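You operate a simulated robot arm through the tools that you are given. There is no shell and no other tool. Be economical: measure what you need, move in short steps, check, and stop when the job is done.

The job below is to be done with a simulated two-armed robot. You get a single attempt, and the scene is never put back.

JOB
Hold the angle gauge on the slab, zero it, then true the clamp plate with it.
Fine: open both clamps, stand the gauge on the plate, turn the index wheel till it shows 0.0, and put it back on its spot. Set down upright: angle gauge.

The check looks at the end state, three seconds after you hand in, the way a careful person would. Anything else that was tipped, shoved, dropped, spilled or broken makes it a failure.

ROBOT AND FRAMES
Two 7-joint arms with two-finger parallel grippers on one trunk, on a base that drives. Base frame: it is fixed to the floor where the robot stands at the start and does not move with it; the origin is under the middle of the robot, x ahead of it, y to its left, z up; the surface under the hand at the start is at about z = 0.9. Readings come in m, degrees, newtons and seconds.
The left shoulder is at the start at [0.05, 0.165, 1.18], the right one opposite. With the tool pointing down near the work surface each hand reaches from about 0.24 to 0.7 m from the robot's upright axis, wherever it stands, measured 20 degrees to its own side. Places, roughly: clamp plate between the toggle clamps [0.6, 0.9, 0.9]; index wheel [0.6, 2.1, 0.9]; toggle clamp one [0.6, 1, 1]; toggle clamp three [0.7, 6.6, 1]; toggle clamp two [0.6, 0.8, 1]; zero key [0.5, 0.1, 0.9]. Payload 3.91 kg a hand.
Tool frame (each hand has its own): the origin (TCP) lies between the finger pads and is the grasp point; the fingertips stand 0.03 m ahead of it; z points along the fingers, y is the line along which they close. Largest opening 0.11 m; finger width 0.02, thickness 0.01; the body of the gripper, 0.048 by 0.112 m, starts 0.055 m behind the TCP.
Orientation is told as [roll, pitch, yaw] about the base's x, y, z axes, in that order, counted from this pose: with the fingers straight down and closing along the base's y, the tool's x points along the base's -x, its y along +y and its z along -z.

CONTROLS
- The arms move only by the tool servo_tool. It takes "left_series", "right_series" or both (then of equal length, played together; a hand with none holds still); each is one flat list of numbers, 7 for each row, row after row: the turn, a rotation vector about the tool's x, y, z in degrees, then the shift along the tool's x, y, z in m, then the finger opening in m, from 0 to 0.11. In form: [wx, wy, wz, dx, dy, dz, fingers, wx, wy, wz, dx, dy, dz, fingers, ...]. A call has 1 to 12 rows; each row shifts and turns the commanded pose from where the row before left it, along the tool's axes as they then stand. A row lasts 0.2 s, in which the tool goes at most 0.05 m and 8.6 degrees; a call with a longer step from one row to the next is refused whole, and so is a gripper value outside its range. A pose out of reach is approached as far as the arm can. The call stops where the force on the tool passes 40 N (or 10 N more than at its start, if that is more) or the arm is blocked; 0.2 s more then pass. The fingers move at their own pace (about 0.045 m/s each) and stop on an object; they squeeze with about 29 N. The grip force told is the motor's: it shows also when the fingers shut on nothing. Time passes only in rows, and 0.2 s behind the last, so rows that do not move let the fingers close. It gives the time, the measured TCP pose, the force on the tool (base axes), the opening and the grip force at its end, in the units of the frame above (readings bear some noise), with the torque about the TCP (base axes, N m) and any sound that the robot's microphone picked up.
- Cameras (640 x 400 px; columns grow to the right, rows downward): "scene" is now at [0.1108, 0.0416, 1.3632]; the picture's right is [0.47, -0.88, 0.00], its down [-0.39, -0.20, -0.90] and it looks along [0.80, 0.42, -0.44] (base axes); focal length 253 px, centre (320, 200). "left" rides on the left gripper at [0.072, -0.017, -0.103] in its tool frame; the picture's right is [0.23, 0.97, 0.00], its down [-0.76, 0.18, -0.62] and it looks along [-0.61, 0.14, 0.78] (tool axes); focal length 222 px, centre (320, 200). "right" rides on the right gripper at [0.072, 0.017, -0.103] in its tool frame; the picture's right is [-0.23, 0.97, 0.00], its down [-0.76, -0.18, -0.62] and it looks along [-0.61, -0.14, 0.78] (tool axes); focal length 222 px, centre (320, 200). There is no depth. A picture from a camera that has moved, and an enlarged one, comes with that camera's place and axes in the base frame and with its lens.
- snapshot(camera): a new picture of that camera. No time passes.
- slide_trunk(by): slides the trunk up (or, below 0, down) by that many m; the arms and the scene camera ride with it, the base frame stays. It gives what a move gives, with no picture.
- steer(legs): drives the robot by 1 to 6 legs, each [ahead, left, turn to the left] in m, m and degrees, along the robot's own axes; the way and the turn of a leg run together, so that a leg with both is an arc; at most 1.5 m and 180 degrees a leg. The arms and the cameras ride along, it lands a little off, and it stops where it bumps. It gives what a move gives.
- turn_head(pan, tilt): turns the head with the scene camera to pan (to the left, within 80 degrees either way) and tilt (down, from -29 to 69), counted from straight ahead of the robot. It gives what a move gives.
- zoom(camera, box): a new picture of the part [left, top, right, bottom] of that camera's present view, enlarged. No time passes.
- hand_in(): hands the job in; it is judged then, once.

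Work in short steps. Places have to be worked out from the pictures, the camera data and where the tool is seen: move nearer, look again, correct. Check each grasp and each placing, and mend what went wrong. You have 120 turns and 92 pictures in all, those below and enlarged ones among them. Open the grippers and draw the arms clear of the work before you hand the job in, unless the task says otherwise; then end with one line.

The tools are called after "Emit:" by a JSON object that holds its "method" and its "body". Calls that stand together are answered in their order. servo_tool: Moves the arms, as the interface text tells. Its arguments: {"type":"object","properties":{"left_series":{"type":"array"},"right_series":{"type":"array"}},"required":[]} The other tools are called the same way: slide_trunk (by) slides the trunk up or down; steer (legs) drives the base; turn_head (pan, tilt) turns the head that bears the scene camera; snapshot (camera) takes a picture; zoom (camera, box) takes an enlarged picture of a part of a camera's view; hand_in () hands the job in.

At the start:

```text
time_s: 0.0
left_tool_pos: [0.3202, 0.4292, 1.1804]
left_orientation: [-0.1, -0.1, 0.0]
left_force: [-0.3, 0.0, 0.3]
left_moment: [0.05, 0.04, -0.01]
left_width: 0.1098
left_gripper_force: 0.0
right_tool_pos: [0.4167, 0.0025, 1.2537]
right_orientation: [-0.1, 0.0, 0.1]
right_force: [-0.2, -0.3, -0.2]
right_moment: [0.0, 0.0, -0.01]
right_width: 0.1099
right_gripper_force: 0.0
trunk travel left (down, up): [-0.4, 0.103]
robot x, y, heading: [-0.0012, -0.0017, -0.2]
head pan, tilt: [27.8, 25.8]
```

scene: 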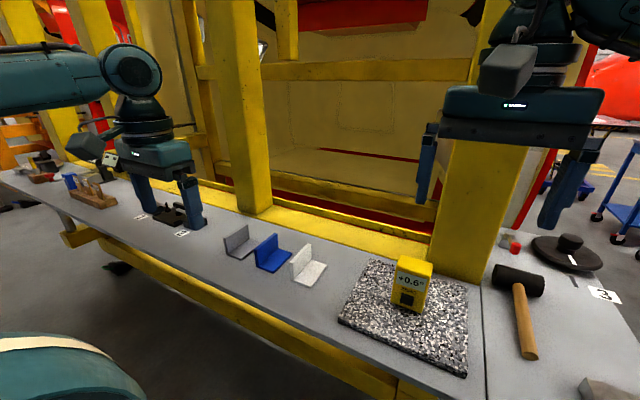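
right: 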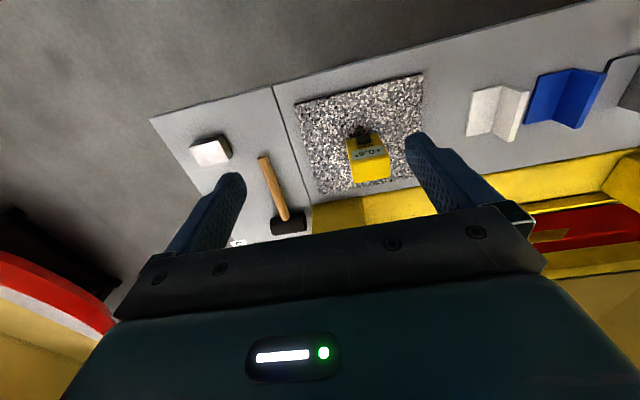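
left: 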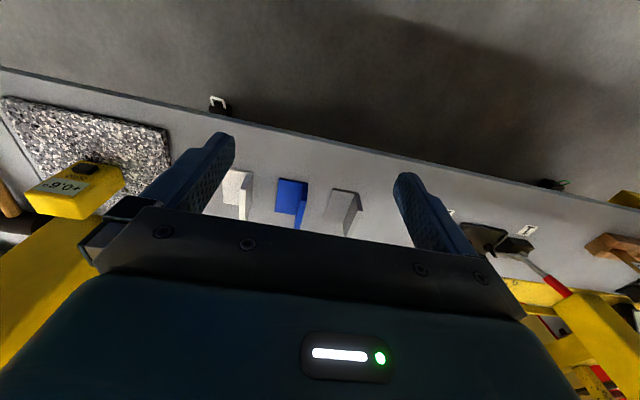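

I'll look closer at the gauge on the slab first, and at the clamps further left.

Emit:
{"method": "zoom", "body": {"camera": "scene", "box": [330, 230, 490, 390]}}

Emit:
{"method": "zoom", "body": {"camera": "scene", "box": [0, 120, 240, 270]}}

```text
2.50 times, centred on (410, 310) of scene
camera zoom: at [0.1108, 0.0416, 1.3632], right [0.47, -0.88, 0.0], down [-0.39, -0.2, -0.9], along [0.8, 0.42, -0.44], focal length 632 px, centre (95, -75)
```

zoom: 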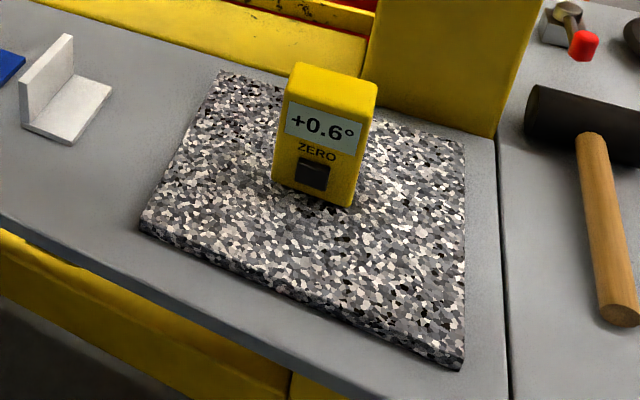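

```text
2.67 times, centred on (120, 195) of scene
camera zoom: at [0.1108, 0.0416, 1.3632], right [0.47, -0.88, 0.0], down [-0.39, -0.2, -0.9], along [0.8, 0.42, -0.44], focal length 674 px, centre (853, 213)
```

zoom: 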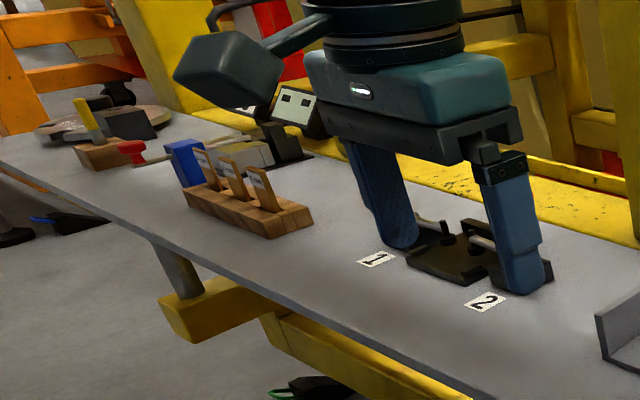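

The gauge is about 0.065 wide in y and 0.05 deep, with its top near z=1.01. It is centred around (0.565, 0.06), with its key facing the robot. I move the left hand over it and the right hand aside.

Emit:
{"method": "servo_tool", "body": {"left_series": [0, 0, 0, -0.0245, -0.0369, 0.005, 0.11, 0, 0, 0, -0.0245, -0.0369, 0.005, 0.11, 0, 0, 0, -0.0245, -0.0369, 0.005, 0.11, 0, 0, 0, -0.0245, -0.0369, 0.005, 0.11, 0, 0, 0, -0.0245, -0.0369, 0.005, 0.11, 0, 0, 0, -0.0245, -0.0369, 0.005, 0.11, 0, 0, 0, -0.0245, -0.0369, 0.005, 0.11, 0, 0, 0, -0.0245, -0.0369, 0.005, 0.11, 0, 0, 0, -0.0245, -0.0369, 0.005, 0.11, 0, 0, 0, -0.0245, -0.0369, 0.005, 0.11], "right_series": [0, 0, 0, 0.0117, -0.02, 0, 0, 0, 0, 0, 0.0117, -0.02, 0, 0, 0, 0, 0, 0.0117, -0.02, 0, 0, 0, 0, 0, 0.0117, -0.02, 0, 0, 0, 0, 0, 0.0117, -0.02, 0, 0, 0, 0, 0, 0.0117, -0.02, 0, 0, 0, 0, 0, 0.0117, -0.02, 0, 0, 0, 0, 0, 0.0117, -0.02, 0, 0, 0, 0, 0, 0.0117, -0.02, 0, 0, 0, 0, 0, 0.0117, -0.02, 0, 0]}}

Emit:
{"method": "snapshot", "body": {"camera": "left"}}

Emit:
{"method": "snapshot", "body": {"camera": "scene"}}

```text
time_s: 2.2
left_tool_pos: [0.4895, 0.1525, 1.1219]
left_orientation: [0.0, -0.1, 0.2]
left_force: [0.3, 1.6, -0.4]
left_moment: [-0.02, -0.03, 0.01]
left_width: 0.1102
left_gripper_force: 0.2
left hand out of reach, approached as far as the arm can: row 8, 9, 10
right_tool_pos: [0.2989, -0.1985, 1.2545]
right_orientation: [0.0, 0.1, 0.1]
right_force: [0.3, -0.1, 0.2]
right_moment: [0.02, 0.02, -0.01]
right_width: 0.0001
right_gripper_force: 29.1
trunk travel left (down, up): [-0.4, 0.103]
robot x, y, heading: [0.0005, 0.0008, 0.1]
head pan, tilt: [27.8, 25.8]
```

```text
86 pictures are left
camera left: at [0.4175, 0.135, 1.2265], right [-0.23, 0.97, 0.0], down [0.76, 0.18, 0.63], along [0.61, 0.14, -0.78], focal length 222 px, centre (320, 200)
```

left: 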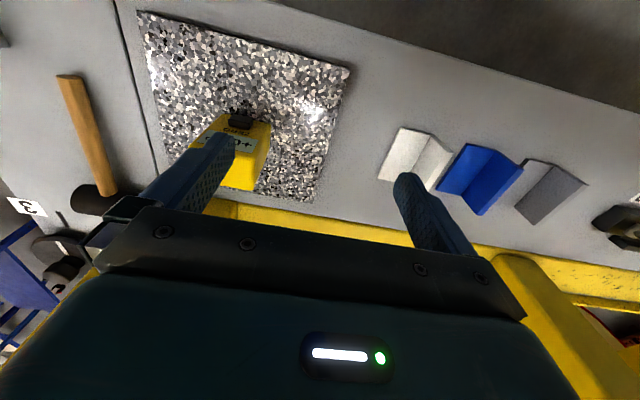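

```text
85 pictures are left
camera scene: at [0.1101, 0.0411, 1.3633], right [0.47, -0.88, 0.0], down [-0.38, -0.2, -0.9], along [0.8, 0.42, -0.43], focal length 253 px, centre (320, 200)
```

scene: 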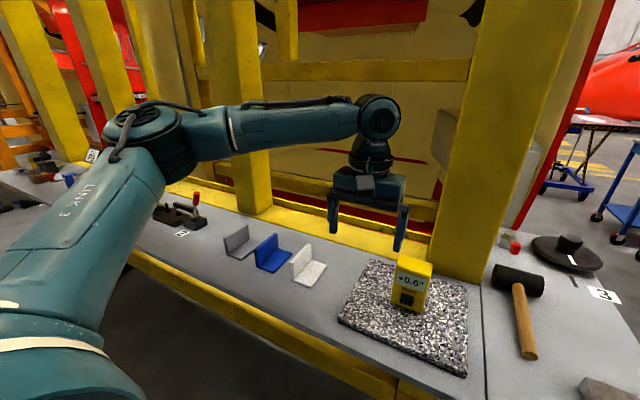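

The left arm ran out of reach on that side. I drive the base a little ahead and to the right so the gauge lies about 20° to the left.

Emit:
{"method": "steer", "body": {"legs": [[0.0, -0.1, 0], [0.08, 0, 0]]}}

Emit:
{"method": "snapshot", "body": {"camera": "left"}}

Emit:
{"method": "snapshot", "body": {"camera": "scene"}}

```text
time_s: 4.4
left_tool_pos: [0.5708, 0.0526, 1.1231]
left_orientation: [0.1, 0.0, 0.0]
left_force: [-0.1, -0.4, 0.4]
left_moment: [0.03, -0.01, 0.01]
left_width: 0.11
left_gripper_force: 0.1
right_tool_pos: [0.3811, -0.2967, 1.2545]
right_orientation: [-0.1, 0.0, 0.0]
right_force: [0.2, 0.2, -0.4]
right_moment: [-0.01, 0.03, -0.01]
right_width: 0.0
right_gripper_force: 29.2
trunk travel left (down, up): [-0.4, 0.103]
robot x, y, heading: [0.0786, -0.0973, -0.0]
head pan, tilt: [27.8, 25.8]
```

```text
84 pictures are left
camera left: at [0.4987, 0.0358, 1.2259], right [-0.23, 0.97, 0.0], down [0.76, 0.18, 0.62], along [0.61, 0.14, -0.78], focal length 222 px, centre (320, 200)
```

left: 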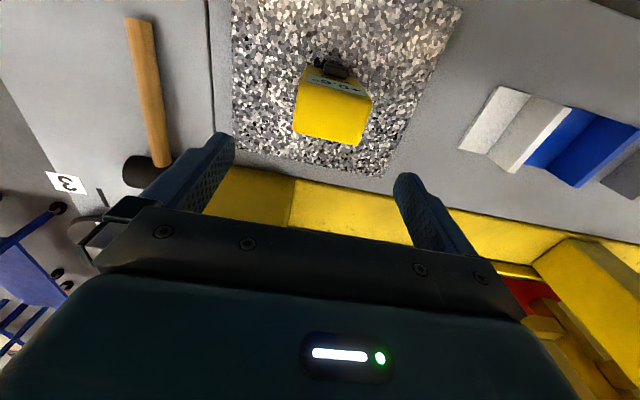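

```text
83 pictures are left
camera scene: at [0.1915, -0.0581, 1.3631], right [0.47, -0.88, 0.0], down [-0.39, -0.2, -0.9], along [0.8, 0.42, -0.44], focal length 253 px, centre (320, 200)
```

scene: 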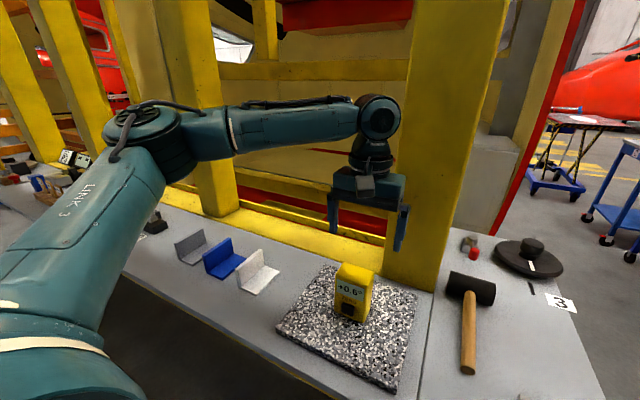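

The left camera puts the gauge centre near (0.562, 0.063), well aligned. I go down onto it with the fingers open.

Emit:
{"method": "servo_tool", "body": {"left_series": [0, 0, 0, 0.0045, 0.005, 0, 0.11, 0, 0, 0, 0.0045, 0.005, 0.03, 0.11, 0, 0, 0, 0, 0, 0.03, 0.11, 0, 0, 0, 0, 0, 0.03, 0.11]}}

Emit:
{"method": "snapshot", "body": {"camera": "left"}}

```text
time_s: 5.4
left_tool_pos: [0.5628, 0.0623, 1.0323]
left_orientation: [-0.2, -0.2, 0.0]
left_force: [-0.6, -0.3, -0.2]
left_moment: [0.01, 0.0, 0.02]
left_width: 0.1099
left_gripper_force: 0.1
right_tool_pos: [0.3802, -0.2962, 1.2541]
right_orientation: [-0.1, 0.1, 0.1]
right_force: [-0.4, -0.5, 0.2]
right_moment: [0.01, 0.0, 0.0]
right_width: 0.0002
right_gripper_force: 28.6
trunk travel left (down, up): [-0.4, 0.103]
robot x, y, heading: [0.0782, -0.0973, -0.0]
head pan, tilt: [27.8, 25.8]
```

```text
82 pictures are left
camera left: at [0.4897, 0.0458, 1.136], right [-0.23, 0.97, 0.0], down [0.76, 0.18, 0.63], along [0.61, 0.14, -0.78], focal length 222 px, centre (320, 200)
```

left: 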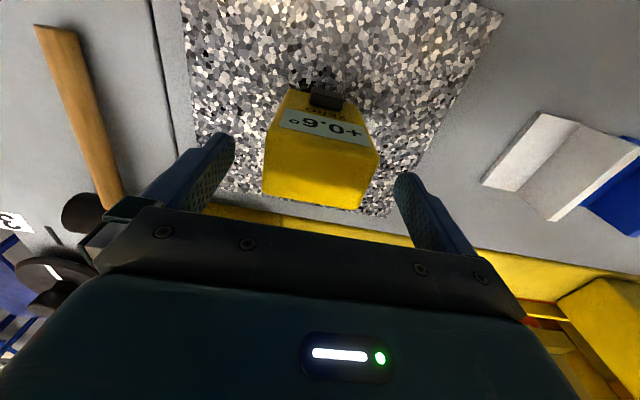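

It is well centred, so I go down to z≈0.985 and close.

Emit:
{"method": "servo_tool", "body": {"left_series": [0, 0, 0, 0, 0, 0.024, 0.11, 0, 0, 0, 0, 0, 0.024, 0.11, 0, 0, 0, 0, 0, 0, 0.05, 0, 0, 0, 0, 0, 0, 0.05, 0, 0, 0, 0, 0, 0, 0.05, 0, 0, 0, 0, 0, 0, 0.05, 0, 0, 0, 0, 0, 0, 0.05]}}

Emit:
{"method": "snapshot", "body": {"camera": "left"}}

Emit:
{"method": "zoom", "body": {"camera": "scene", "box": [270, 140, 430, 400]}}

```text
time_s: 7.0
left_tool_pos: [0.5591, 0.0665, 0.9849]
left_orientation: [-0.1, -0.2, 0.1]
left_force: [-0.3, -0.7, -0.4]
left_moment: [0.01, 0.02, 0.01]
left_width: 0.0678
left_gripper_force: 28.9
left hand out of reach, approached as far as the arm can: row 2
right_tool_pos: [0.3795, -0.2985, 1.2543]
right_orientation: [0.1, 0.0, -0.1]
right_force: [-0.9, -0.7, -0.4]
right_moment: [0.03, 0.0, 0.0]
right_width: 0.0001
right_gripper_force: 28.8
trunk travel left (down, up): [-0.4, 0.103]
robot x, y, heading: [0.0815, -0.1006, 0.1]
head pan, tilt: [27.8, 25.8]
```

```text
81 pictures are left
camera left: at [0.4869, 0.0489, 1.0893], right [-0.23, 0.97, 0.0], down [0.76, 0.18, 0.63], along [0.61, 0.14, -0.78], focal length 222 px, centre (320, 200)
```

left: 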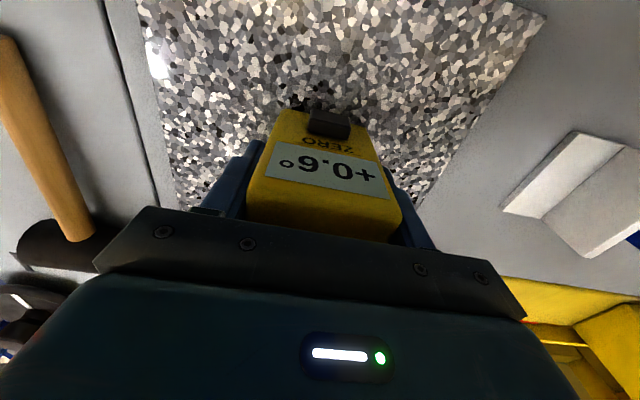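

```text
1.54 times, centred on (350, 270) of scene
camera zoom: at [0.1907, -0.0581, 1.3632], right [0.47, -0.88, 0.0], down [-0.39, -0.2, -0.9], along [0.8, 0.42, -0.44], focal length 389 px, centre (274, 92)
```

zoom: 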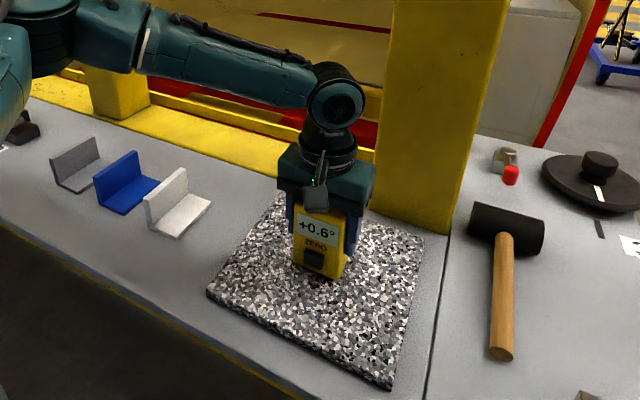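

The grip is good at width 0.068, with the display still at +0.6. The key is near (0.535, 0.065, 0.945). I bring the right hand forward, lower it, and tilt it 55° to point forward and down.

Emit:
{"method": "servo_tool", "body": {"right_series": [0, 0, 0, -0.02, 0, 0.04, 0, 0, 0, 0, -0.02, 0, 0.04, 0, 0, 0, 0, -0.02, 0, 0.04, 0, 0, 0, 0, -0.02, 0, 0.04, 0, 0, -7.86, 0, 0, 0, 0, 0, 0, -7.86, 0, 0, 0, 0, 0, 0, -7.86, 0, 0, 0, 0, 0, 0, -7.86, 0, 0, 0, 0, 0, 0, -7.86, 0, 0, 0, 0, 0, 0, -7.86, 0, 0, 0, 0, 0, 0, -7.86, 0, 0, 0, 0, 0]}}

```text
time_s: 9.4
left_tool_pos: [0.5594, 0.0667, 0.9857]
left_orientation: [-0.1, -0.3, 0.1]
left_force: [1.3, -0.4, -0.3]
left_moment: [0.0, 0.01, 0.0]
left_width: 0.0679
left_gripper_force: 28.6
right_tool_pos: [0.5075, -0.2892, 1.1066]
right_orientation: [0.0, -55.1, 0.1]
right_force: [0.0, 0.3, -0.1]
right_moment: [-0.01, -0.02, 0.0]
right_width: 0.0001
right_gripper_force: 29.1
right hand out of reach, approached as far as the arm can: row 9, 10, 11
trunk travel left (down, up): [-0.4, 0.103]
robot x, y, heading: [0.0798, -0.096, 0.2]
head pan, tilt: [27.8, 25.8]
```

Next I move the right hand to y≈-0.08, lower and slightly back, still clear of the left gripper.

Emit:
{"method": "servo_tool", "body": {"right_series": [0, 0, 0, 0.0194, 0.035, 0.00425, 0, 0, 0, 0, 0.0194, 0.035, 0.00425, 0, 0, 0, 0, 0.0194, 0.035, 0.00425, 0, 0, 0, 0, 0.0194, 0.035, 0.00425, 0, 0, 0, 0, 0.0194, 0.035, 0.00425, 0, 0, 0, 0, 0.0194, 0.035, 0.00425, 0]}}

Emit:
{"method": "snapshot", "body": {"camera": "scene"}}

```text
time_s: 10.8
left_tool_pos: [0.5592, 0.0668, 0.9859]
left_orientation: [-0.2, -0.2, 0.2]
left_force: [-0.4, -0.1, 0.5]
left_moment: [-0.01, -0.04, -0.02]
left_width: 0.0678
left_gripper_force: 29.2
right_tool_pos: [0.4605, -0.0773, 0.9944]
right_orientation: [0.0, -55.1, 0.1]
right_force: [-0.2, -0.6, -0.1]
right_moment: [0.04, -0.01, 0.0]
right_width: 0.0
right_gripper_force: 29.3
trunk travel left (down, up): [-0.4, 0.103]
robot x, y, heading: [0.0811, -0.0999, -0.0]
head pan, tilt: [27.8, 25.8]
```

```text
79 pictures are left
camera scene: at [0.1907, -0.0574, 1.3632], right [0.47, -0.88, 0.0], down [-0.39, -0.2, -0.9], along [0.8, 0.42, -0.44], focal length 253 px, centre (320, 200)
```

scene: 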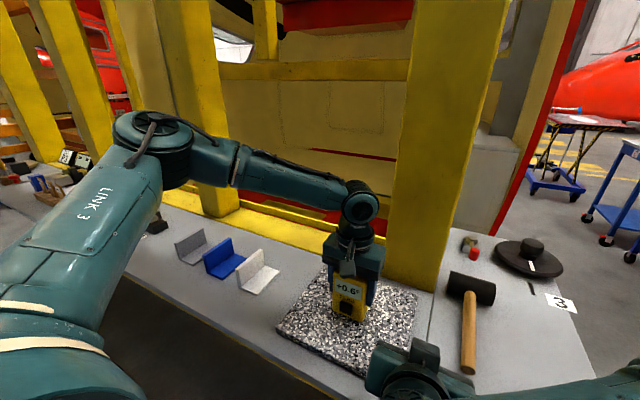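

I slide left to line up with the key.

Emit:
{"method": "servo_tool", "body": {"right_series": [0, 0, 0, 0, 0.0355, 0, 0, 0, 0, 0, 0, 0.0355, 0, 0, 0, 0, 0, 0, 0.0355, 0, 0, 0, 0, 0, 0, 0.0355, 0, 0]}}

Emit:
{"method": "snapshot", "body": {"camera": "right"}}

Emit:
{"method": "snapshot", "body": {"camera": "left"}}

```text
time_s: 11.8
left_tool_pos: [0.56, 0.066, 0.9849]
left_orientation: [-0.2, -0.1, 0.0]
left_force: [0.2, 0.2, -0.4]
left_moment: [0.03, -0.04, -0.01]
left_width: 0.0678
left_gripper_force: 28.7
right_tool_pos: [0.459, 0.0635, 0.9958]
right_orientation: [-0.1, -55.1, 0.2]
right_force: [-0.1, 0.0, -0.4]
right_moment: [-0.01, -0.01, 0.0]
right_width: 0.0
right_gripper_force: 29.6
trunk travel left (down, up): [-0.4, 0.103]
robot x, y, heading: [0.0797, -0.101, 0.1]
head pan, tilt: [27.8, 25.8]
```

```text
78 pictures are left
camera right: at [0.3326, 0.0805, 0.9964], right [0.13, 0.97, 0.19], down [-0.07, -0.18, 0.98], along [0.99, -0.14, 0.05], focal length 222 px, centre (320, 200)
```

right: 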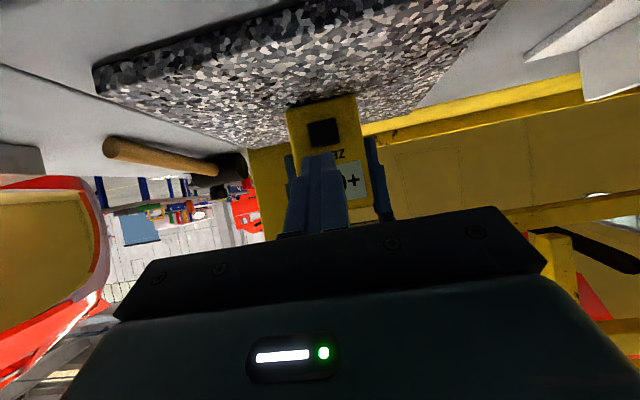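

```text
77 pictures are left
camera left: at [0.4868, 0.0494, 1.0893], right [-0.23, 0.97, 0.0], down [0.76, 0.18, 0.63], along [0.61, 0.14, -0.78], focal length 222 px, centre (320, 200)
```

left: 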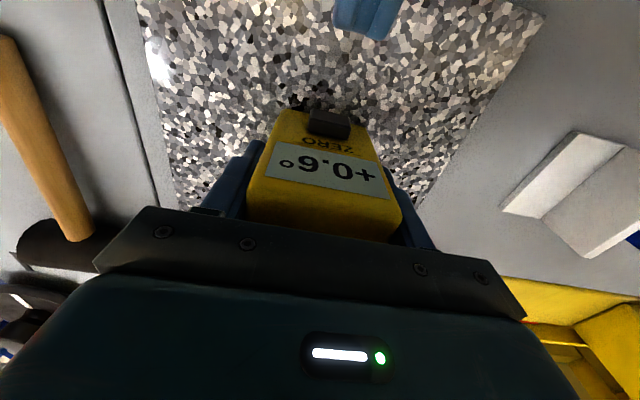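

The right camera puts the key at about (0.535, 0.066, 0.947), in line with the tip. I approach along the tool's z.

Emit:
{"method": "servo_tool", "body": {"right_series": [0, 0, 0, -0.0018, 0.0025, 0.025, 0, 0, 0, 0, -0.0018, 0, 0.022, 0, 0, 0, 0, 0, 0, 0.004, 0, 0, 0, 0, 0, 0, 0.004, 0]}}

Emit:
{"method": "snapshot", "body": {"camera": "left"}}

```text
time_s: 12.8
left_tool_pos: [0.5597, 0.0665, 0.9853]
left_orientation: [0.0, -0.3, 0.2]
left_force: [7.6, 1.0, -9.6]
left_moment: [0.18, -0.39, 0.03]
left_width: 0.0678
left_gripper_force: 29.5
right_tool_pos: [0.5079, 0.0668, 0.9691]
right_orientation: [0.3, -55.1, -0.1]
right_force: [-8.4, -1.6, 15.8]
right_moment: [-0.04, -0.39, -0.02]
right_width: 0.0
right_gripper_force: 29.0
trunk travel left (down, up): [-0.4, 0.103]
robot x, y, heading: [0.0776, -0.1012, -0.2]
head pan, tilt: [27.8, 25.8]
heard: click
```

```text
76 pictures are left
camera left: at [0.4869, 0.049, 1.0891], right [-0.23, 0.97, 0.0], down [0.76, 0.18, 0.63], along [0.61, 0.14, -0.78], focal length 222 px, centre (320, 200)
```

left: 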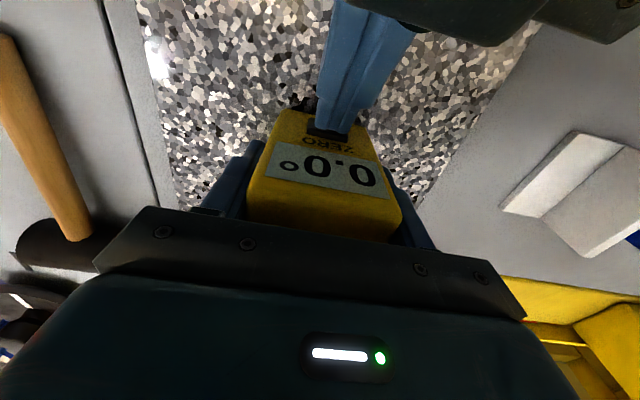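

It clicked and now shows 0.0. I back the right hand off along its axis, then open the left fingers to check that the freely standing reading is still 0.0.

Emit:
{"method": "servo_tool", "body": {"right_series": [0, 0, 0, 0, 0, -0.03, 0, 0, 0, 0, 0, 0, -0.03, 0, 0, 0, 0, 0, -0.04, 0, 0, 0, 0, 0, 0, -0.04, 0, 0, 0, 0, 0, 0, -0.04, 0, 0, 0, 0, 0, 0, -0.03, 0, 0]}}

Emit:
{"method": "servo_tool", "body": {"left_series": [0, 0, 0, 0, 0, 0, 0.09, 0, 0, 0, 0, 0, 0, 0.09, 0, 0, 0, 0, 0, 0, 0.09]}}

Emit:
{"method": "snapshot", "body": {"camera": "left"}}

```text
time_s: 14.2
left_tool_pos: [0.5606, 0.0648, 0.9853]
left_orientation: [-0.1, -0.2, 0.2]
left_force: [0.0, 0.3, 0.2]
left_moment: [-0.02, 0.02, -0.01]
left_width: 0.0678
left_gripper_force: 28.4
right_tool_pos: [0.4596, -0.0863, 1.001]
right_orientation: [0.1, -55.0, 0.1]
right_force: [-0.3, 0.6, 0.7]
right_moment: [0.03, 0.02, -0.01]
right_width: 0.0
right_gripper_force: 29.3
trunk travel left (down, up): [-0.4, 0.103]
robot x, y, heading: [0.0804, -0.1002, 0.4]
head pan, tilt: [27.8, 25.8]
```

```text
time_s: 15.0
left_tool_pos: [0.5591, 0.0664, 0.9846]
left_orientation: [0.0, -0.1, 0.1]
left_force: [-0.2, -0.6, -0.3]
left_moment: [0.03, 0.03, -0.01]
left_width: 0.09
left_gripper_force: 0.1
right_tool_pos: [0.4595, -0.0851, 1.002]
right_orientation: [0.0, -55.0, 0.1]
right_force: [-0.3, 0.5, 0.1]
right_moment: [0.0, 0.01, 0.03]
right_width: 0.0
right_gripper_force: 28.6
trunk travel left (down, up): [-0.4, 0.103]
robot x, y, heading: [0.082, -0.0992, 0.1]
head pan, tilt: [27.8, 25.8]
```

```text
75 pictures are left
camera left: at [0.4868, 0.0489, 1.0895], right [-0.23, 0.97, 0.0], down [0.76, 0.18, 0.63], along [0.61, 0.14, -0.78], focal length 222 px, centre (320, 200)
```

left: 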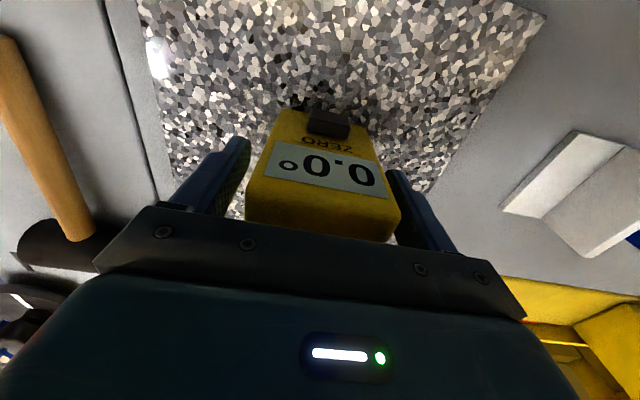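

It reads 0.0 standing freely. I'll leave it there for now, raise both hands, and go inspect and open the clamps first.

Emit:
{"method": "servo_tool", "body": {"left_series": [0, 0, 0, 0, 0, 0, 0.11, 0, 0, 0, 0, 0, -0.04, 0.11, 0, 0, 0, 0, 0, -0.04, 0.11, 0, 0, 0, 0, 0, -0.04, 0.11, 0, 0, 0, 0, 0, -0.03, 0.11, 0, 0, 0, 0.02, 0.02, -0.02, 0.11, 0, 0, 0, 0.02, 0.02, -0.02, 0.11, 0, 0, 0, 0.02, 0.02, 0, 0.11, 0, 0, 0, 0.02, 0.02, 0, 0.11, 0, 0, 0, 0.02, 0.02, 0, 0.11, 0, 0, 0, 0.02, 0.02, 0, 0.11, 0, 0, 0, 0, 0, 0, 0.11], "right_series": [0, 0, 0, -0.0246, -0.03, -0.0172, 0, 0, 0, 0, -0.0246, -0.03, -0.0172, 0, 0, 0, 0, -0.0246, -0.03, -0.0172, 0, 0, 0, 0, -0.0246, -0.03, -0.0172, 0, 0, 0, 0, -0.0246, -0.03, -0.0172, 0, 0, 7.86, 0, 0, 0, 0, 0, 0, 7.86, 0, 0, 0, 0, 0, 0, 7.86, 0, 0, 0, 0, 0, 0, 7.86, 0, 0, 0, 0, 0, 0, 7.86, 0, 0, 0, 0, 0, 0, 7.86, 0, 0, 0, 0, 0, 0, 7.86, 0, 0, 0, 0, 0]}}

```text
time_s: 17.6
left_tool_pos: [0.4389, 0.1865, 1.1736]
left_orientation: [0.0, -0.1, 0.1]
left_force: [-0.1, 0.0, 0.0]
left_moment: [0.02, 0.0, -0.01]
left_width: 0.1101
left_gripper_force: 0.0
right_tool_pos: [0.471, -0.227, 1.1555]
right_orientation: [0.1, 0.3, 0.0]
right_force: [0.0, -0.2, 0.1]
right_moment: [0.04, -0.01, 0.0]
right_width: 0.0
right_gripper_force: 28.9
right hand out of reach, approached as far as the arm can: row 4, 5
trunk travel left (down, up): [-0.4, 0.103]
robot x, y, heading: [0.0792, -0.1013, -0.0]
head pan, tilt: [27.8, 25.8]
```

I drive left along the bench toward the clamps and look.

Emit:
{"method": "steer", "body": {"legs": [[-0.08, 0, 0], [0, 0.85, 0]]}}

Emit:
{"method": "turn_head", "body": {"pan": 10, "tilt": 35}}

Emit:
{"method": "snapshot", "body": {"camera": "scene"}}

```text
time_s: 26.1
left_tool_pos: [0.3514, 1.0403, 1.1742]
left_orientation: [-0.1, -0.1, 0.6]
left_force: [-0.5, 1.4, -0.9]
left_moment: [0.05, 0.0, -0.03]
left_width: 0.11
left_gripper_force: 0.1
right_tool_pos: [0.3877, 0.6257, 1.1556]
right_orientation: [0.0, 0.0, 0.5]
right_force: [0.2, 0.3, 0.4]
right_moment: [0.02, 0.01, -0.01]
right_width: 0.0
right_gripper_force: 29.3
trunk travel left (down, up): [-0.4, 0.103]
robot x, y, heading: [-0.0045, 0.7508, 0.7]
head pan, tilt: [27.8, 25.8]
```

```text
time_s: 26.9
left_tool_pos: [0.3516, 1.039, 1.1743]
left_orientation: [0.0, -0.1, 0.5]
left_force: [-0.8, -0.3, 0.2]
left_moment: [0.01, 0.02, 0.01]
left_width: 0.1101
left_gripper_force: 0.0
right_tool_pos: [0.3874, 0.6265, 1.1564]
right_orientation: [-0.1, 0.0, 0.5]
right_force: [-0.4, -0.7, -0.8]
right_moment: [0.0, 0.0, -0.01]
right_width: 0.0001
right_gripper_force: 29.1
trunk travel left (down, up): [-0.4, 0.103]
robot x, y, heading: [-0.0067, 0.7514, 0.7]
head pan, tilt: [10.0, 35.0]
```

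```text
74 pictures are left
camera scene: at [0.1118, 0.7654, 1.3488], right [0.18, -0.98, 0.0], down [-0.56, -0.1, -0.82], along [0.81, 0.15, -0.57], focal length 253 px, centre (320, 200)
```

scene: 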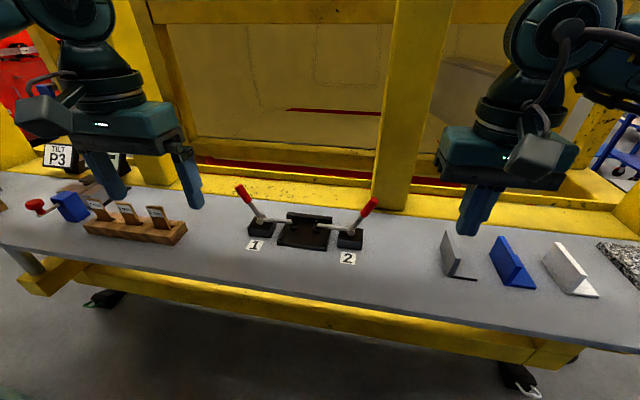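

Emit:
{"method": "zoom", "body": {"camera": "scene", "box": [220, 170, 400, 280]}}

Emit:
{"method": "zoom", "body": {"camera": "scene", "box": [0, 120, 200, 250]}}

```text
3.56 times, centred on (310, 225) of scene
camera zoom: at [0.1118, 0.7654, 1.3488], right [0.18, -0.98, 0.0], down [-0.56, -0.1, -0.82], along [0.81, 0.15, -0.57], focal length 899 px, centre (356, 111)
```

zoom: 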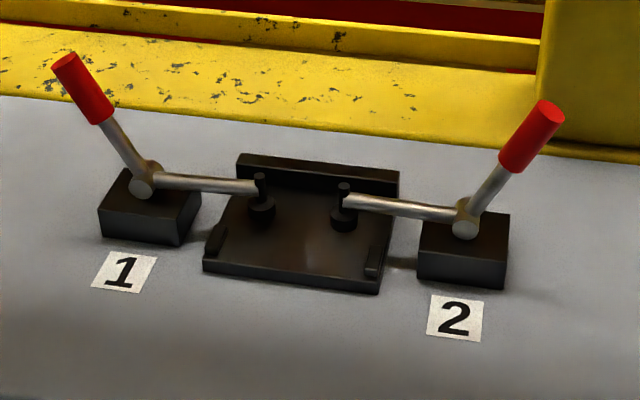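

```text
3.08 times, centred on (100, 185) of scene
camera zoom: at [0.1118, 0.7654, 1.3488], right [0.18, -0.98, 0.0], down [-0.56, -0.1, -0.82], along [0.81, 0.15, -0.57], focal length 778 px, centre (997, 246)
```

zoom: 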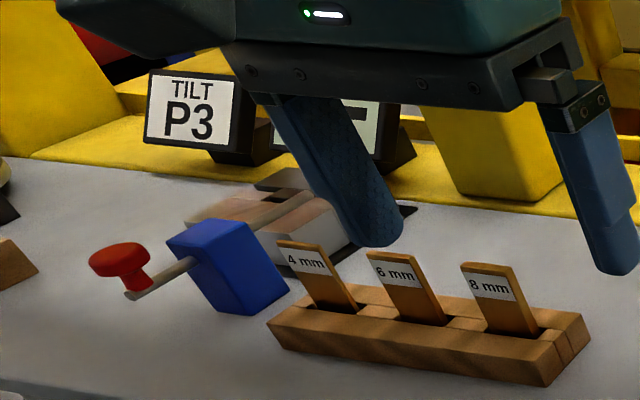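

The clamp arms press the plate at about x=0.59, y=0.92 and 0.86. The red handles lean outward, and swinging them further outward lifts the arms. I'll close the left fingers, drive 0.09 closer, then place the fingers inside handle 1.

Emit:
{"method": "steer", "body": {"legs": [[0.09, 0, -0.7]]}}

Emit:
{"method": "servo_tool", "body": {"left_series": [0, 0, 0, -0.03, -0.008, 0, 0, 0, 0, 0, -0.03, -0.008, 0.01, 0, 0, 0, 0, -0.03, -0.008, 0.02, 0, 0, 0, 0, -0.03, -0.008, 0.02, 0, 0, 0, 0, -0.02, -0.006, 0.02, 0, 0, 0, 0, 0, 0, 0.01, 0]}}

Emit:
{"method": "snapshot", "body": {"camera": "scene"}}

Emit:
{"method": "snapshot", "body": {"camera": "left"}}

```text
time_s: 28.0
left_tool_pos: [0.4467, 1.035, 1.175]
left_orientation: [0.0, -0.1, 0.0]
left_force: [0.4, 0.0, 0.1]
left_moment: [-0.03, 0.0, 0.02]
left_width: 0.1098
left_gripper_force: 0.1
right_tool_pos: [0.4761, 0.6223, 1.1553]
right_orientation: [0.0, 0.0, -0.1]
right_force: [0.3, -0.2, -0.2]
right_moment: [-0.03, -0.02, -0.01]
right_width: 0.0002
right_gripper_force: 29.2
trunk travel left (down, up): [-0.4, 0.103]
robot x, y, heading: [0.0865, 0.75, 0.0]
head pan, tilt: [10.0, 35.0]
```

```text
time_s: 29.4
left_tool_pos: [0.5854, 0.997, 1.0956]
left_orientation: [-0.1, -0.1, -0.3]
left_force: [-0.6, -0.3, -0.3]
left_moment: [0.03, -0.01, 0.0]
left_width: 0.0
left_gripper_force: 13.7
right_tool_pos: [0.4766, 0.6212, 1.1554]
right_orientation: [0.0, 0.0, -0.2]
right_force: [-0.1, -0.1, 0.7]
right_moment: [-0.02, -0.03, 0.01]
right_width: 0.0003
right_gripper_force: 29.8
trunk travel left (down, up): [-0.4, 0.103]
robot x, y, heading: [0.0846, 0.7489, -0.0]
head pan, tilt: [10.0, 35.0]
```

```text
71 pictures are left
camera scene: at [0.2017, 0.7641, 1.3488], right [0.17, -0.99, 0.0], down [-0.57, -0.1, -0.82], along [0.81, 0.14, -0.57], focal length 253 px, centre (320, 200)
```

scene: 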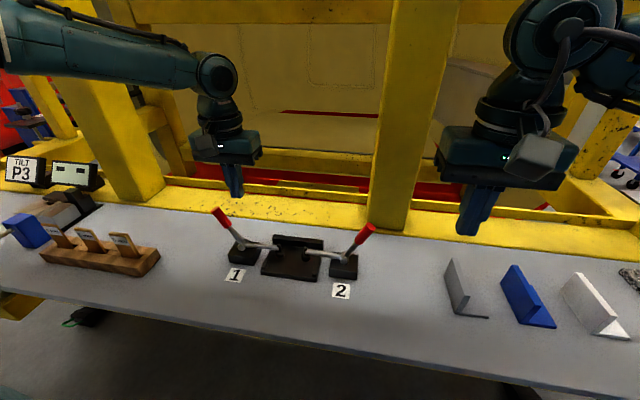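

```text
70 pictures are left
camera left: at [0.5129, 0.9804, 1.1991], right [-0.22, 0.97, 0.0], down [0.76, 0.18, 0.63], along [0.61, 0.14, -0.78], focal length 222 px, centre (320, 200)
```

left: 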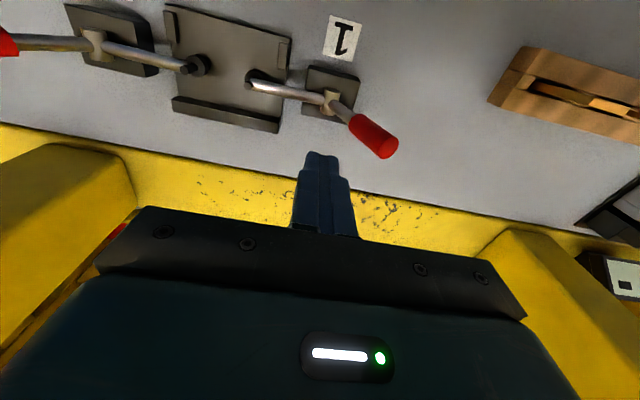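

Handle 1's tip is near (0.578, 1.05, 1.03). I lower the closed fingers on its inner side and sweep outward and down.

Emit:
{"method": "servo_tool", "body": {"left_series": [0, 0, 0, 0.008, 0.006, 0.03, 0, 0, 0, 0, 0, 0, 0.035, 0, 0, 0, 0, 0, 0.02, 0, 0, 0, 0, 0, 0, 0.02, 0.003, 0, 0, 0, 0, 0, 0.02, 0.01, 0, 0, 0, 0, 0, 0.015, 0.013, 0]}}

Emit:
{"method": "snapshot", "body": {"camera": "left"}}

Emit:
{"method": "zoom", "body": {"camera": "scene", "box": [180, 150, 400, 310]}}

```text
time_s: 30.8
left_tool_pos: [0.5782, 1.0784, 1.0037]
left_orientation: [0.0, -0.1, -0.1]
left_force: [0.2, 0.4, -0.3]
left_moment: [0.01, 0.01, 0.03]
left_width: 0.0
left_gripper_force: 29.3
right_tool_pos: [0.4745, 0.6222, 1.1548]
right_orientation: [0.0, -0.1, -0.2]
right_force: [0.8, 0.6, -0.3]
right_moment: [0.0, -0.02, -0.02]
right_width: 0.0
right_gripper_force: 28.9
trunk travel left (down, up): [-0.4, 0.103]
robot x, y, heading: [0.085, 0.7516, -0.2]
head pan, tilt: [10.0, 35.0]
```

```text
69 pictures are left
camera left: at [0.5058, 1.0618, 1.1074], right [-0.23, 0.97, 0.0], down [0.76, 0.18, 0.62], along [0.61, 0.14, -0.78], focal length 222 px, centre (320, 200)
```

left: 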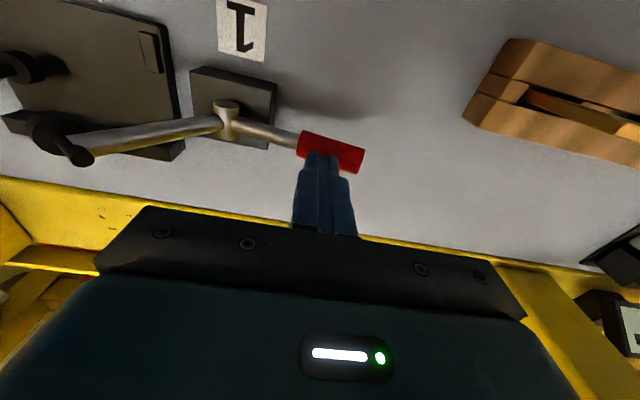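

```text
2.50 times, centred on (290, 230) of scene
camera zoom: at [0.202, 0.7643, 1.3487], right [0.17, -0.99, 0.0], down [-0.57, -0.1, -0.82], along [0.81, 0.14, -0.57], focal length 632 px, centre (395, 125)
```

zoom: 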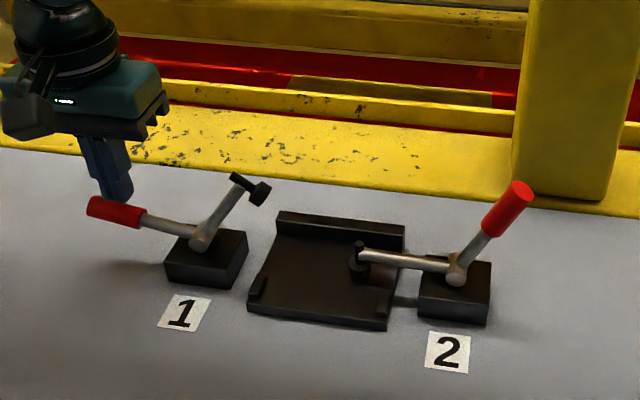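

Clamp 1 is swinging open. I push down a little more to find its end stop.

Emit:
{"method": "servo_tool", "body": {"left_series": [0, 0, 0, 0, 0.006, 0.012, 0, 0, 0, 0, 0, 0.004, 0.012, 0, 0, 0, 0, 0, 0, 0.01, 0]}}

Emit:
{"method": "zoom", "body": {"camera": "scene", "box": [180, 150, 400, 310]}}

```text
time_s: 31.8
left_tool_pos: [0.5793, 1.088, 0.9782]
left_orientation: [0.1, -0.9, 0.0]
left_force: [-12.6, 0.8, 21.2]
left_moment: [-0.05, 0.39, -0.04]
left_width: 0.0
left_gripper_force: 29.1
right_tool_pos: [0.4723, 0.6214, 1.1566]
right_orientation: [0.1, -0.2, -0.1]
right_force: [-1.1, -0.3, 0.3]
right_moment: [0.01, -0.02, -0.07]
right_width: 0.0
right_gripper_force: 28.9
trunk travel left (down, up): [-0.4, 0.103]
robot x, y, heading: [0.0831, 0.7525, -0.4]
head pan, tilt: [10.0, 35.0]
stopped in row 3 (left hand): the force on the tool passed its limit at 43 N (the readings are from after the stop); the commanded pose is now the measured one
```

```text
2.50 times, centred on (290, 230) of scene
camera zoom: at [0.198, 0.7632, 1.3493], right [0.17, -0.99, 0.0], down [-0.56, -0.1, -0.82], along [0.81, 0.14, -0.57], focal length 632 px, centre (395, 125)
```

zoom: 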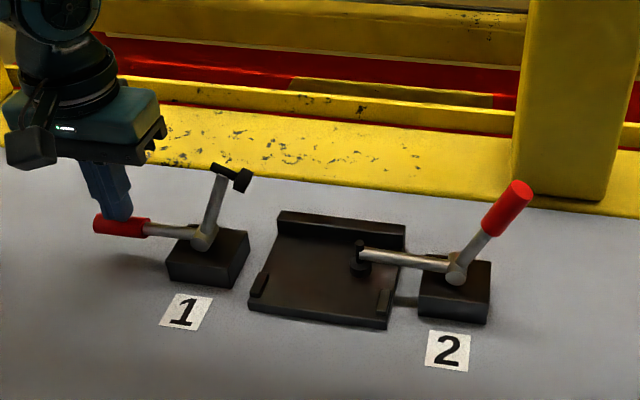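

Clamp 1 is fully open at its stop. I raise the left hand and shift the base left so the right hand can do clamp 2.

Emit:
{"method": "servo_tool", "body": {"left_series": [0, 0, 0, 0, 0, -0.03, 0, 0, 0, 0, 0, 0, -0.045, 0, 0, 0, 0, 0, 0, -0.045, 0, 0, 0, 0, 0.035, 0, -0.035, 0, 0, 0, 0, 0.045, 0, -0.02, 0, 0, 0, 0, 0.045, 0, 0, 0]}}

Emit:
{"method": "steer", "body": {"legs": [[0, 0.2, 0.3]]}}

Emit:
{"method": "snapshot", "body": {"camera": "right"}}

```text
time_s: 33.2
left_tool_pos: [0.4529, 1.0891, 1.1483]
left_orientation: [0.0, -0.9, 0.0]
left_force: [0.3, 0.2, 0.2]
left_moment: [0.02, 0.02, -0.03]
left_width: 0.0001
left_gripper_force: 29.1
right_tool_pos: [0.4739, 0.6225, 1.1561]
right_orientation: [0.1, -0.1, -0.3]
right_force: [0.6, 0.3, 0.7]
right_moment: [-0.01, 0.01, -0.02]
right_width: 0.0
right_gripper_force: 28.6
trunk travel left (down, up): [-0.4, 0.103]
robot x, y, heading: [0.0848, 0.7524, -0.1]
head pan, tilt: [10.0, 35.0]
```

```text
time_s: 35.6
left_tool_pos: [0.4518, 1.2915, 1.1468]
left_orientation: [0.0, -0.9, 0.3]
left_force: [-0.5, 1.0, -0.4]
left_moment: [0.0, -0.01, -0.01]
left_width: 0.0001
left_gripper_force: 29.2
right_tool_pos: [0.4758, 0.8239, 1.1557]
right_orientation: [0.0, 0.0, 0.2]
right_force: [-0.8, 0.2, -0.2]
right_moment: [0.0, 0.04, 0.03]
right_width: 0.0
right_gripper_force: 29.7
trunk travel left (down, up): [-0.4, 0.103]
robot x, y, heading: [0.0855, 0.952, 0.1]
head pan, tilt: [10.0, 35.0]
```

```text
66 pictures are left
camera right: at [0.403, 0.8415, 1.2594], right [0.22, 0.97, 0.0], down [0.76, -0.17, 0.62], along [0.61, -0.14, -0.78], focal length 222 px, centre (320, 200)
```

right: 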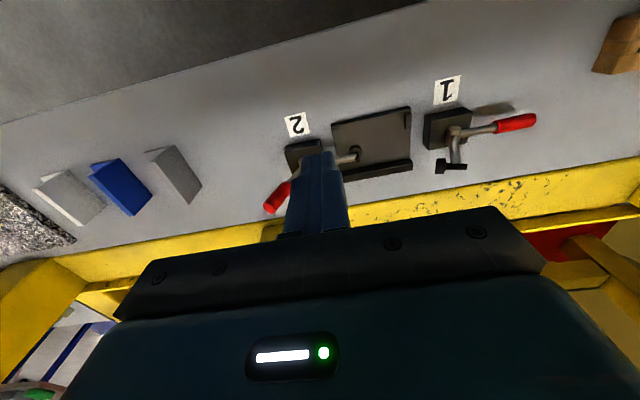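

Handle 2's tip is at about (0.58, 0.731), a mirror of handle 1. I run the mirrored sweep with the right hand.

Emit:
{"method": "servo_tool", "body": {"right_series": [0, 0, 0, -0.0337, -0.0143, 0.02, 0, 0, 0, 0, -0.0337, -0.0143, 0.02, 0, 0, 0, 0, -0.0337, -0.0143, 0.02, 0, 0, 0, 0, 0, 0, 0.03, 0, 0, 0, 0, 0, 0, 0.035, 0, 0, 0, 0, 0, -0.02, 0, 0, 0, 0, 0, 0, -0.02, 0.003, 0, 0, 0, 0, 0, -0.02, 0.01, 0, 0, 0, 0, 0, -0.015, 0.013, 0, 0, 0, 0, 0, -0.006, 0.012, 0, 0, 0, 0, 0, -0.004, 0.012, 0]}}

Emit:
{"method": "zoom", "body": {"camera": "scene", "box": [280, 130, 500, 310]}}

```text
time_s: 38.0
left_tool_pos: [0.4519, 1.2915, 1.1487]
left_orientation: [0.0, -0.7, 0.4]
left_force: [-0.5, 0.3, 1.0]
left_moment: [0.02, 0.01, 0.03]
left_width: 0.0
left_gripper_force: 29.2
right_tool_pos: [0.5781, 0.6963, 0.9792]
right_orientation: [0.0, 0.0, 0.2]
right_force: [0.3, -0.2, -0.7]
right_moment: [0.01, 0.0, -0.01]
right_width: 0.0
right_gripper_force: 29.2
trunk travel left (down, up): [-0.4, 0.103]
robot x, y, heading: [0.089, 0.9522, 0.3]
head pan, tilt: [10.0, 35.0]
```

```text
2.22 times, centred on (390, 220) of scene
camera zoom: at [0.2017, 0.9648, 1.3488], right [0.18, -0.98, 0.0], down [-0.56, -0.1, -0.82], along [0.81, 0.14, -0.57], focal length 562 px, centre (164, 156)
```

zoom: 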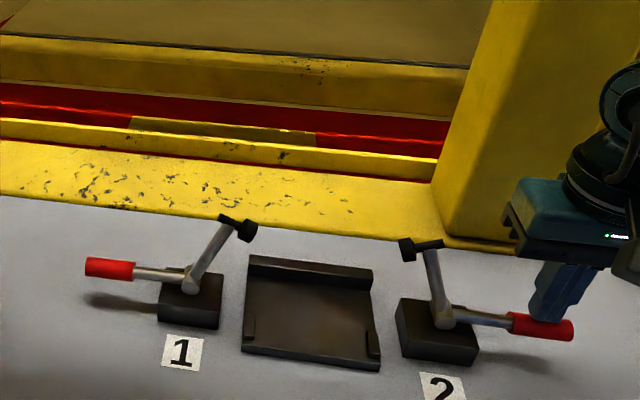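

Clamp 2 is nearly open, so I press it to its stop and then raise the right hand.

Emit:
{"method": "servo_tool", "body": {"right_series": [0, 0, 0, 0, 0, 0.005, 0, 0, 0, 0, 0, 0, 0.005, 0]}}

Emit:
{"method": "servo_tool", "body": {"right_series": [0, 0, 0, 0, 0, -0.03, 0, 0, 0, 0, 0, 0, -0.045, 0, 0, 0, 0, 0, 0, -0.045, 0, 0, 0, 0, 0.045, 0, -0.02, 0, 0, 0, 0, 0.045, 0, -0.02, 0, 0, 0, 0, 0.045, 0, 0, 0]}}

Emit:
{"method": "snapshot", "body": {"camera": "scene"}}

```text
time_s: 38.7
left_tool_pos: [0.4499, 1.2915, 1.1492]
left_orientation: [-0.1, -0.9, 0.2]
left_force: [0.0, 0.6, 0.2]
left_moment: [-0.01, 0.0, -0.01]
left_width: 0.0
left_gripper_force: 28.9
right_tool_pos: [0.5786, 0.697, 0.9781]
right_orientation: [0.2, -0.9, 0.1]
right_force: [-10.5, -0.5, 16.6]
right_moment: [0.05, 0.31, 0.09]
right_width: 0.0003
right_gripper_force: 29.3
trunk travel left (down, up): [-0.4, 0.103]
robot x, y, heading: [0.0903, 0.9525, 0.2]
head pan, tilt: [10.0, 35.0]
stopped in row 2 (right hand): the force on the tool passed its limit at 42 N (the readings are from after the stop); the commanded pose is now the measured one
```

```text
time_s: 40.1
left_tool_pos: [0.4517, 1.2896, 1.1488]
left_orientation: [0.0, -0.9, 0.4]
left_force: [0.2, 0.2, -0.4]
left_moment: [0.0, -0.01, -0.01]
left_width: 0.0002
left_gripper_force: 28.9
right_tool_pos: [0.4426, 0.6967, 1.1324]
right_orientation: [0.2, -0.8, 0.1]
right_force: [-0.1, -0.1, 0.3]
right_moment: [-0.02, -0.02, 0.02]
right_width: 0.0
right_gripper_force: 28.7
trunk travel left (down, up): [-0.4, 0.103]
robot x, y, heading: [0.0862, 0.9504, 0.2]
head pan, tilt: [10.0, 35.0]
```

```text
64 pictures are left
camera scene: at [0.201, 0.9645, 1.3488], right [0.18, -0.98, 0.0], down [-0.56, -0.1, -0.82], along [0.81, 0.14, -0.57], focal length 253 px, centre (320, 200)
```

scene: 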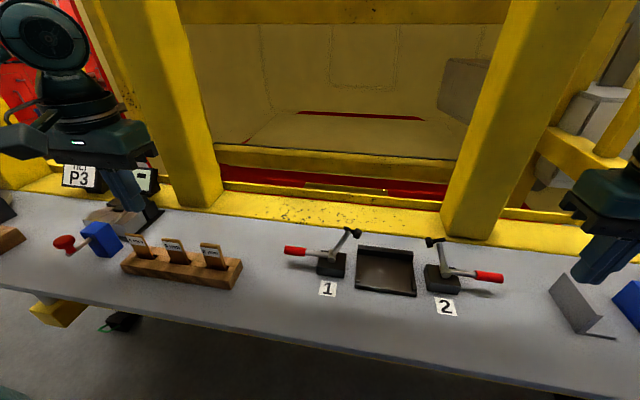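

Both clamps are open. I drive back to the gauge.

Emit:
{"method": "steer", "body": {"legs": [[0, -1.05, 0]]}}

Emit:
{"method": "turn_head", "body": {"pan": 25, "tilt": 35}}

Emit:
{"method": "snapshot", "body": {"camera": "scene"}}

```text
time_s: 49.7
left_tool_pos: [0.4539, 0.2384, 1.1469]
left_orientation: [0.0, -0.7, 0.3]
left_force: [-0.5, -0.3, 0.2]
left_moment: [0.02, 0.01, 0.01]
left_width: 0.0001
left_gripper_force: 28.8
right_tool_pos: [0.4473, -0.3568, 1.1325]
right_orientation: [0.1, -0.7, 0.1]
right_force: [0.4, 0.3, 0.1]
right_moment: [0.0, 0.01, 0.0]
right_width: 0.0002
right_gripper_force: 29.4
trunk travel left (down, up): [-0.4, 0.103]
robot x, y, heading: [0.0894, -0.1077, 0.0]
head pan, tilt: [10.0, 35.0]
```

```text
time_s: 50.5
left_tool_pos: [0.4547, 0.2386, 1.1491]
left_orientation: [0.0, -0.7, 0.2]
left_force: [0.1, 0.5, -0.9]
left_moment: [0.01, -0.04, 0.0]
left_width: 0.0001
left_gripper_force: 28.9
right_tool_pos: [0.4473, -0.357, 1.1314]
right_orientation: [0.0, -0.8, 0.3]
right_force: [-0.5, 0.4, 0.4]
right_moment: [-0.03, 0.0, 0.0]
right_width: 0.0001
right_gripper_force: 29.5
trunk travel left (down, up): [-0.4, 0.103]
robot x, y, heading: [0.0903, -0.1052, 0.3]
head pan, tilt: [25.0, 35.0]
```

```text
63 pictures are left
camera scene: at [0.1982, -0.0666, 1.3488], right [0.43, -0.9, 0.0], down [-0.52, -0.24, -0.82], along [0.74, 0.35, -0.57], focal length 253 px, centre (320, 200)
```

scene: 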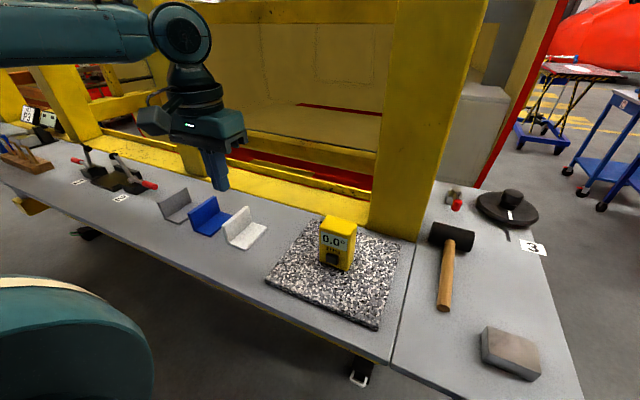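

The gauge is still standing at 0.0. I move the left hand over it.

Emit:
{"method": "servo_tool", "body": {"left_series": [0, 0.8, 0, -0.021, -0.0345, 0.009, 0.11, 0, 0, 0, -0.021, -0.0345, 0.009, 0.11, 0, 0, 0, -0.021, -0.0345, 0.009, 0.11, 0, 0, 0, -0.021, -0.0345, 0.009, 0.11, 0, 0, 0, -0.021, -0.0345, 0.009, 0.11, 0, 0, 0, 0, 0, 0.014, 0.11]}}

Emit:
{"method": "snapshot", "body": {"camera": "left"}}

```text
time_s: 51.9
left_tool_pos: [0.5612, 0.0666, 1.0899]
left_orientation: [0.0, 0.0, 0.4]
left_force: [-0.4, -0.1, 0.0]
left_moment: [0.0, -0.01, 0.01]
left_width: 0.1101
left_gripper_force: 0.0
right_tool_pos: [0.4464, -0.3569, 1.1324]
right_orientation: [0.2, -0.7, 0.1]
right_force: [-0.3, -0.2, 0.0]
right_moment: [0.0, 0.0, -0.03]
right_width: 0.0001
right_gripper_force: 29.1
trunk travel left (down, up): [-0.4, 0.103]
robot x, y, heading: [0.0913, -0.1019, 0.0]
head pan, tilt: [25.0, 35.0]
```

```text
62 pictures are left
camera left: at [0.4888, 0.0489, 1.1936], right [-0.23, 0.97, 0.0], down [0.76, 0.18, 0.62], along [0.61, 0.15, -0.78], focal length 222 px, centre (320, 200)
```

left: 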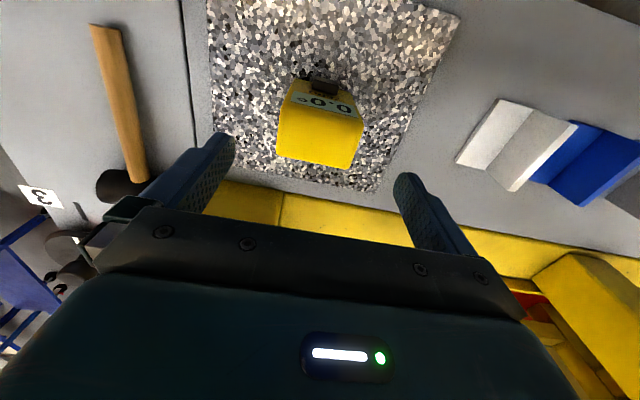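

It is aligned. I descend to z≈0.995, close, and check before lifting.

Emit:
{"method": "servo_tool", "body": {"left_series": [0, 0, 0, 0, 0, 0.045, 0.11, 0, 0, 0, 0, 0, 0.03, 0.11, 0, 0, 0, 0, 0, 0.02, 0.11, 0, 0, 0, 0, 0, 0, 0.11, 0, 0, 0, 0, 0, 0, 0.05, 0, 0, 0, 0, 0, 0, 0.05, 0, 0, 0, 0, 0, 0, 0.05, 0, 0, 0, 0, 0, 0, 0.05]}}

Emit:
{"method": "snapshot", "body": {"camera": "left"}}

```text
time_s: 53.6
left_tool_pos: [0.5601, 0.0669, 0.9946]
left_orientation: [0.0, 0.1, 0.2]
left_force: [-0.5, 0.0, 0.5]
left_moment: [-0.09, 0.01, -0.05]
left_width: 0.0678
left_gripper_force: 28.8
right_tool_pos: [0.4467, -0.3583, 1.1326]
right_orientation: [0.0, -0.7, 0.3]
right_force: [-0.3, 0.2, 0.2]
right_moment: [0.01, 0.01, 0.04]
right_width: 0.0
right_gripper_force: 28.8
trunk travel left (down, up): [-0.4, 0.103]
robot x, y, heading: [0.0874, -0.1031, 0.1]
head pan, tilt: [25.0, 35.0]
```

```text
61 pictures are left
camera left: at [0.4884, 0.0494, 1.0987], right [-0.23, 0.97, 0.0], down [0.76, 0.18, 0.62], along [0.6, 0.15, -0.78], focal length 222 px, centre (320, 200)
```

left: 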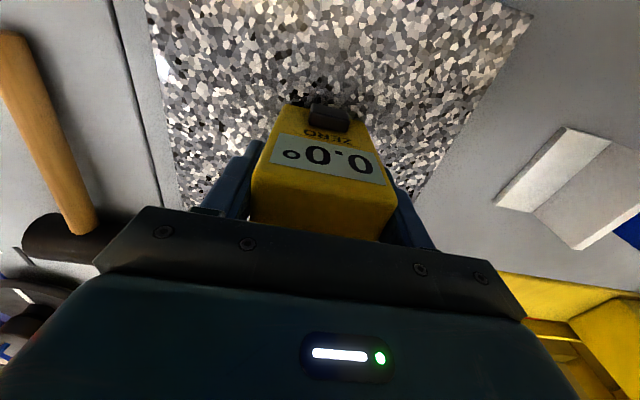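

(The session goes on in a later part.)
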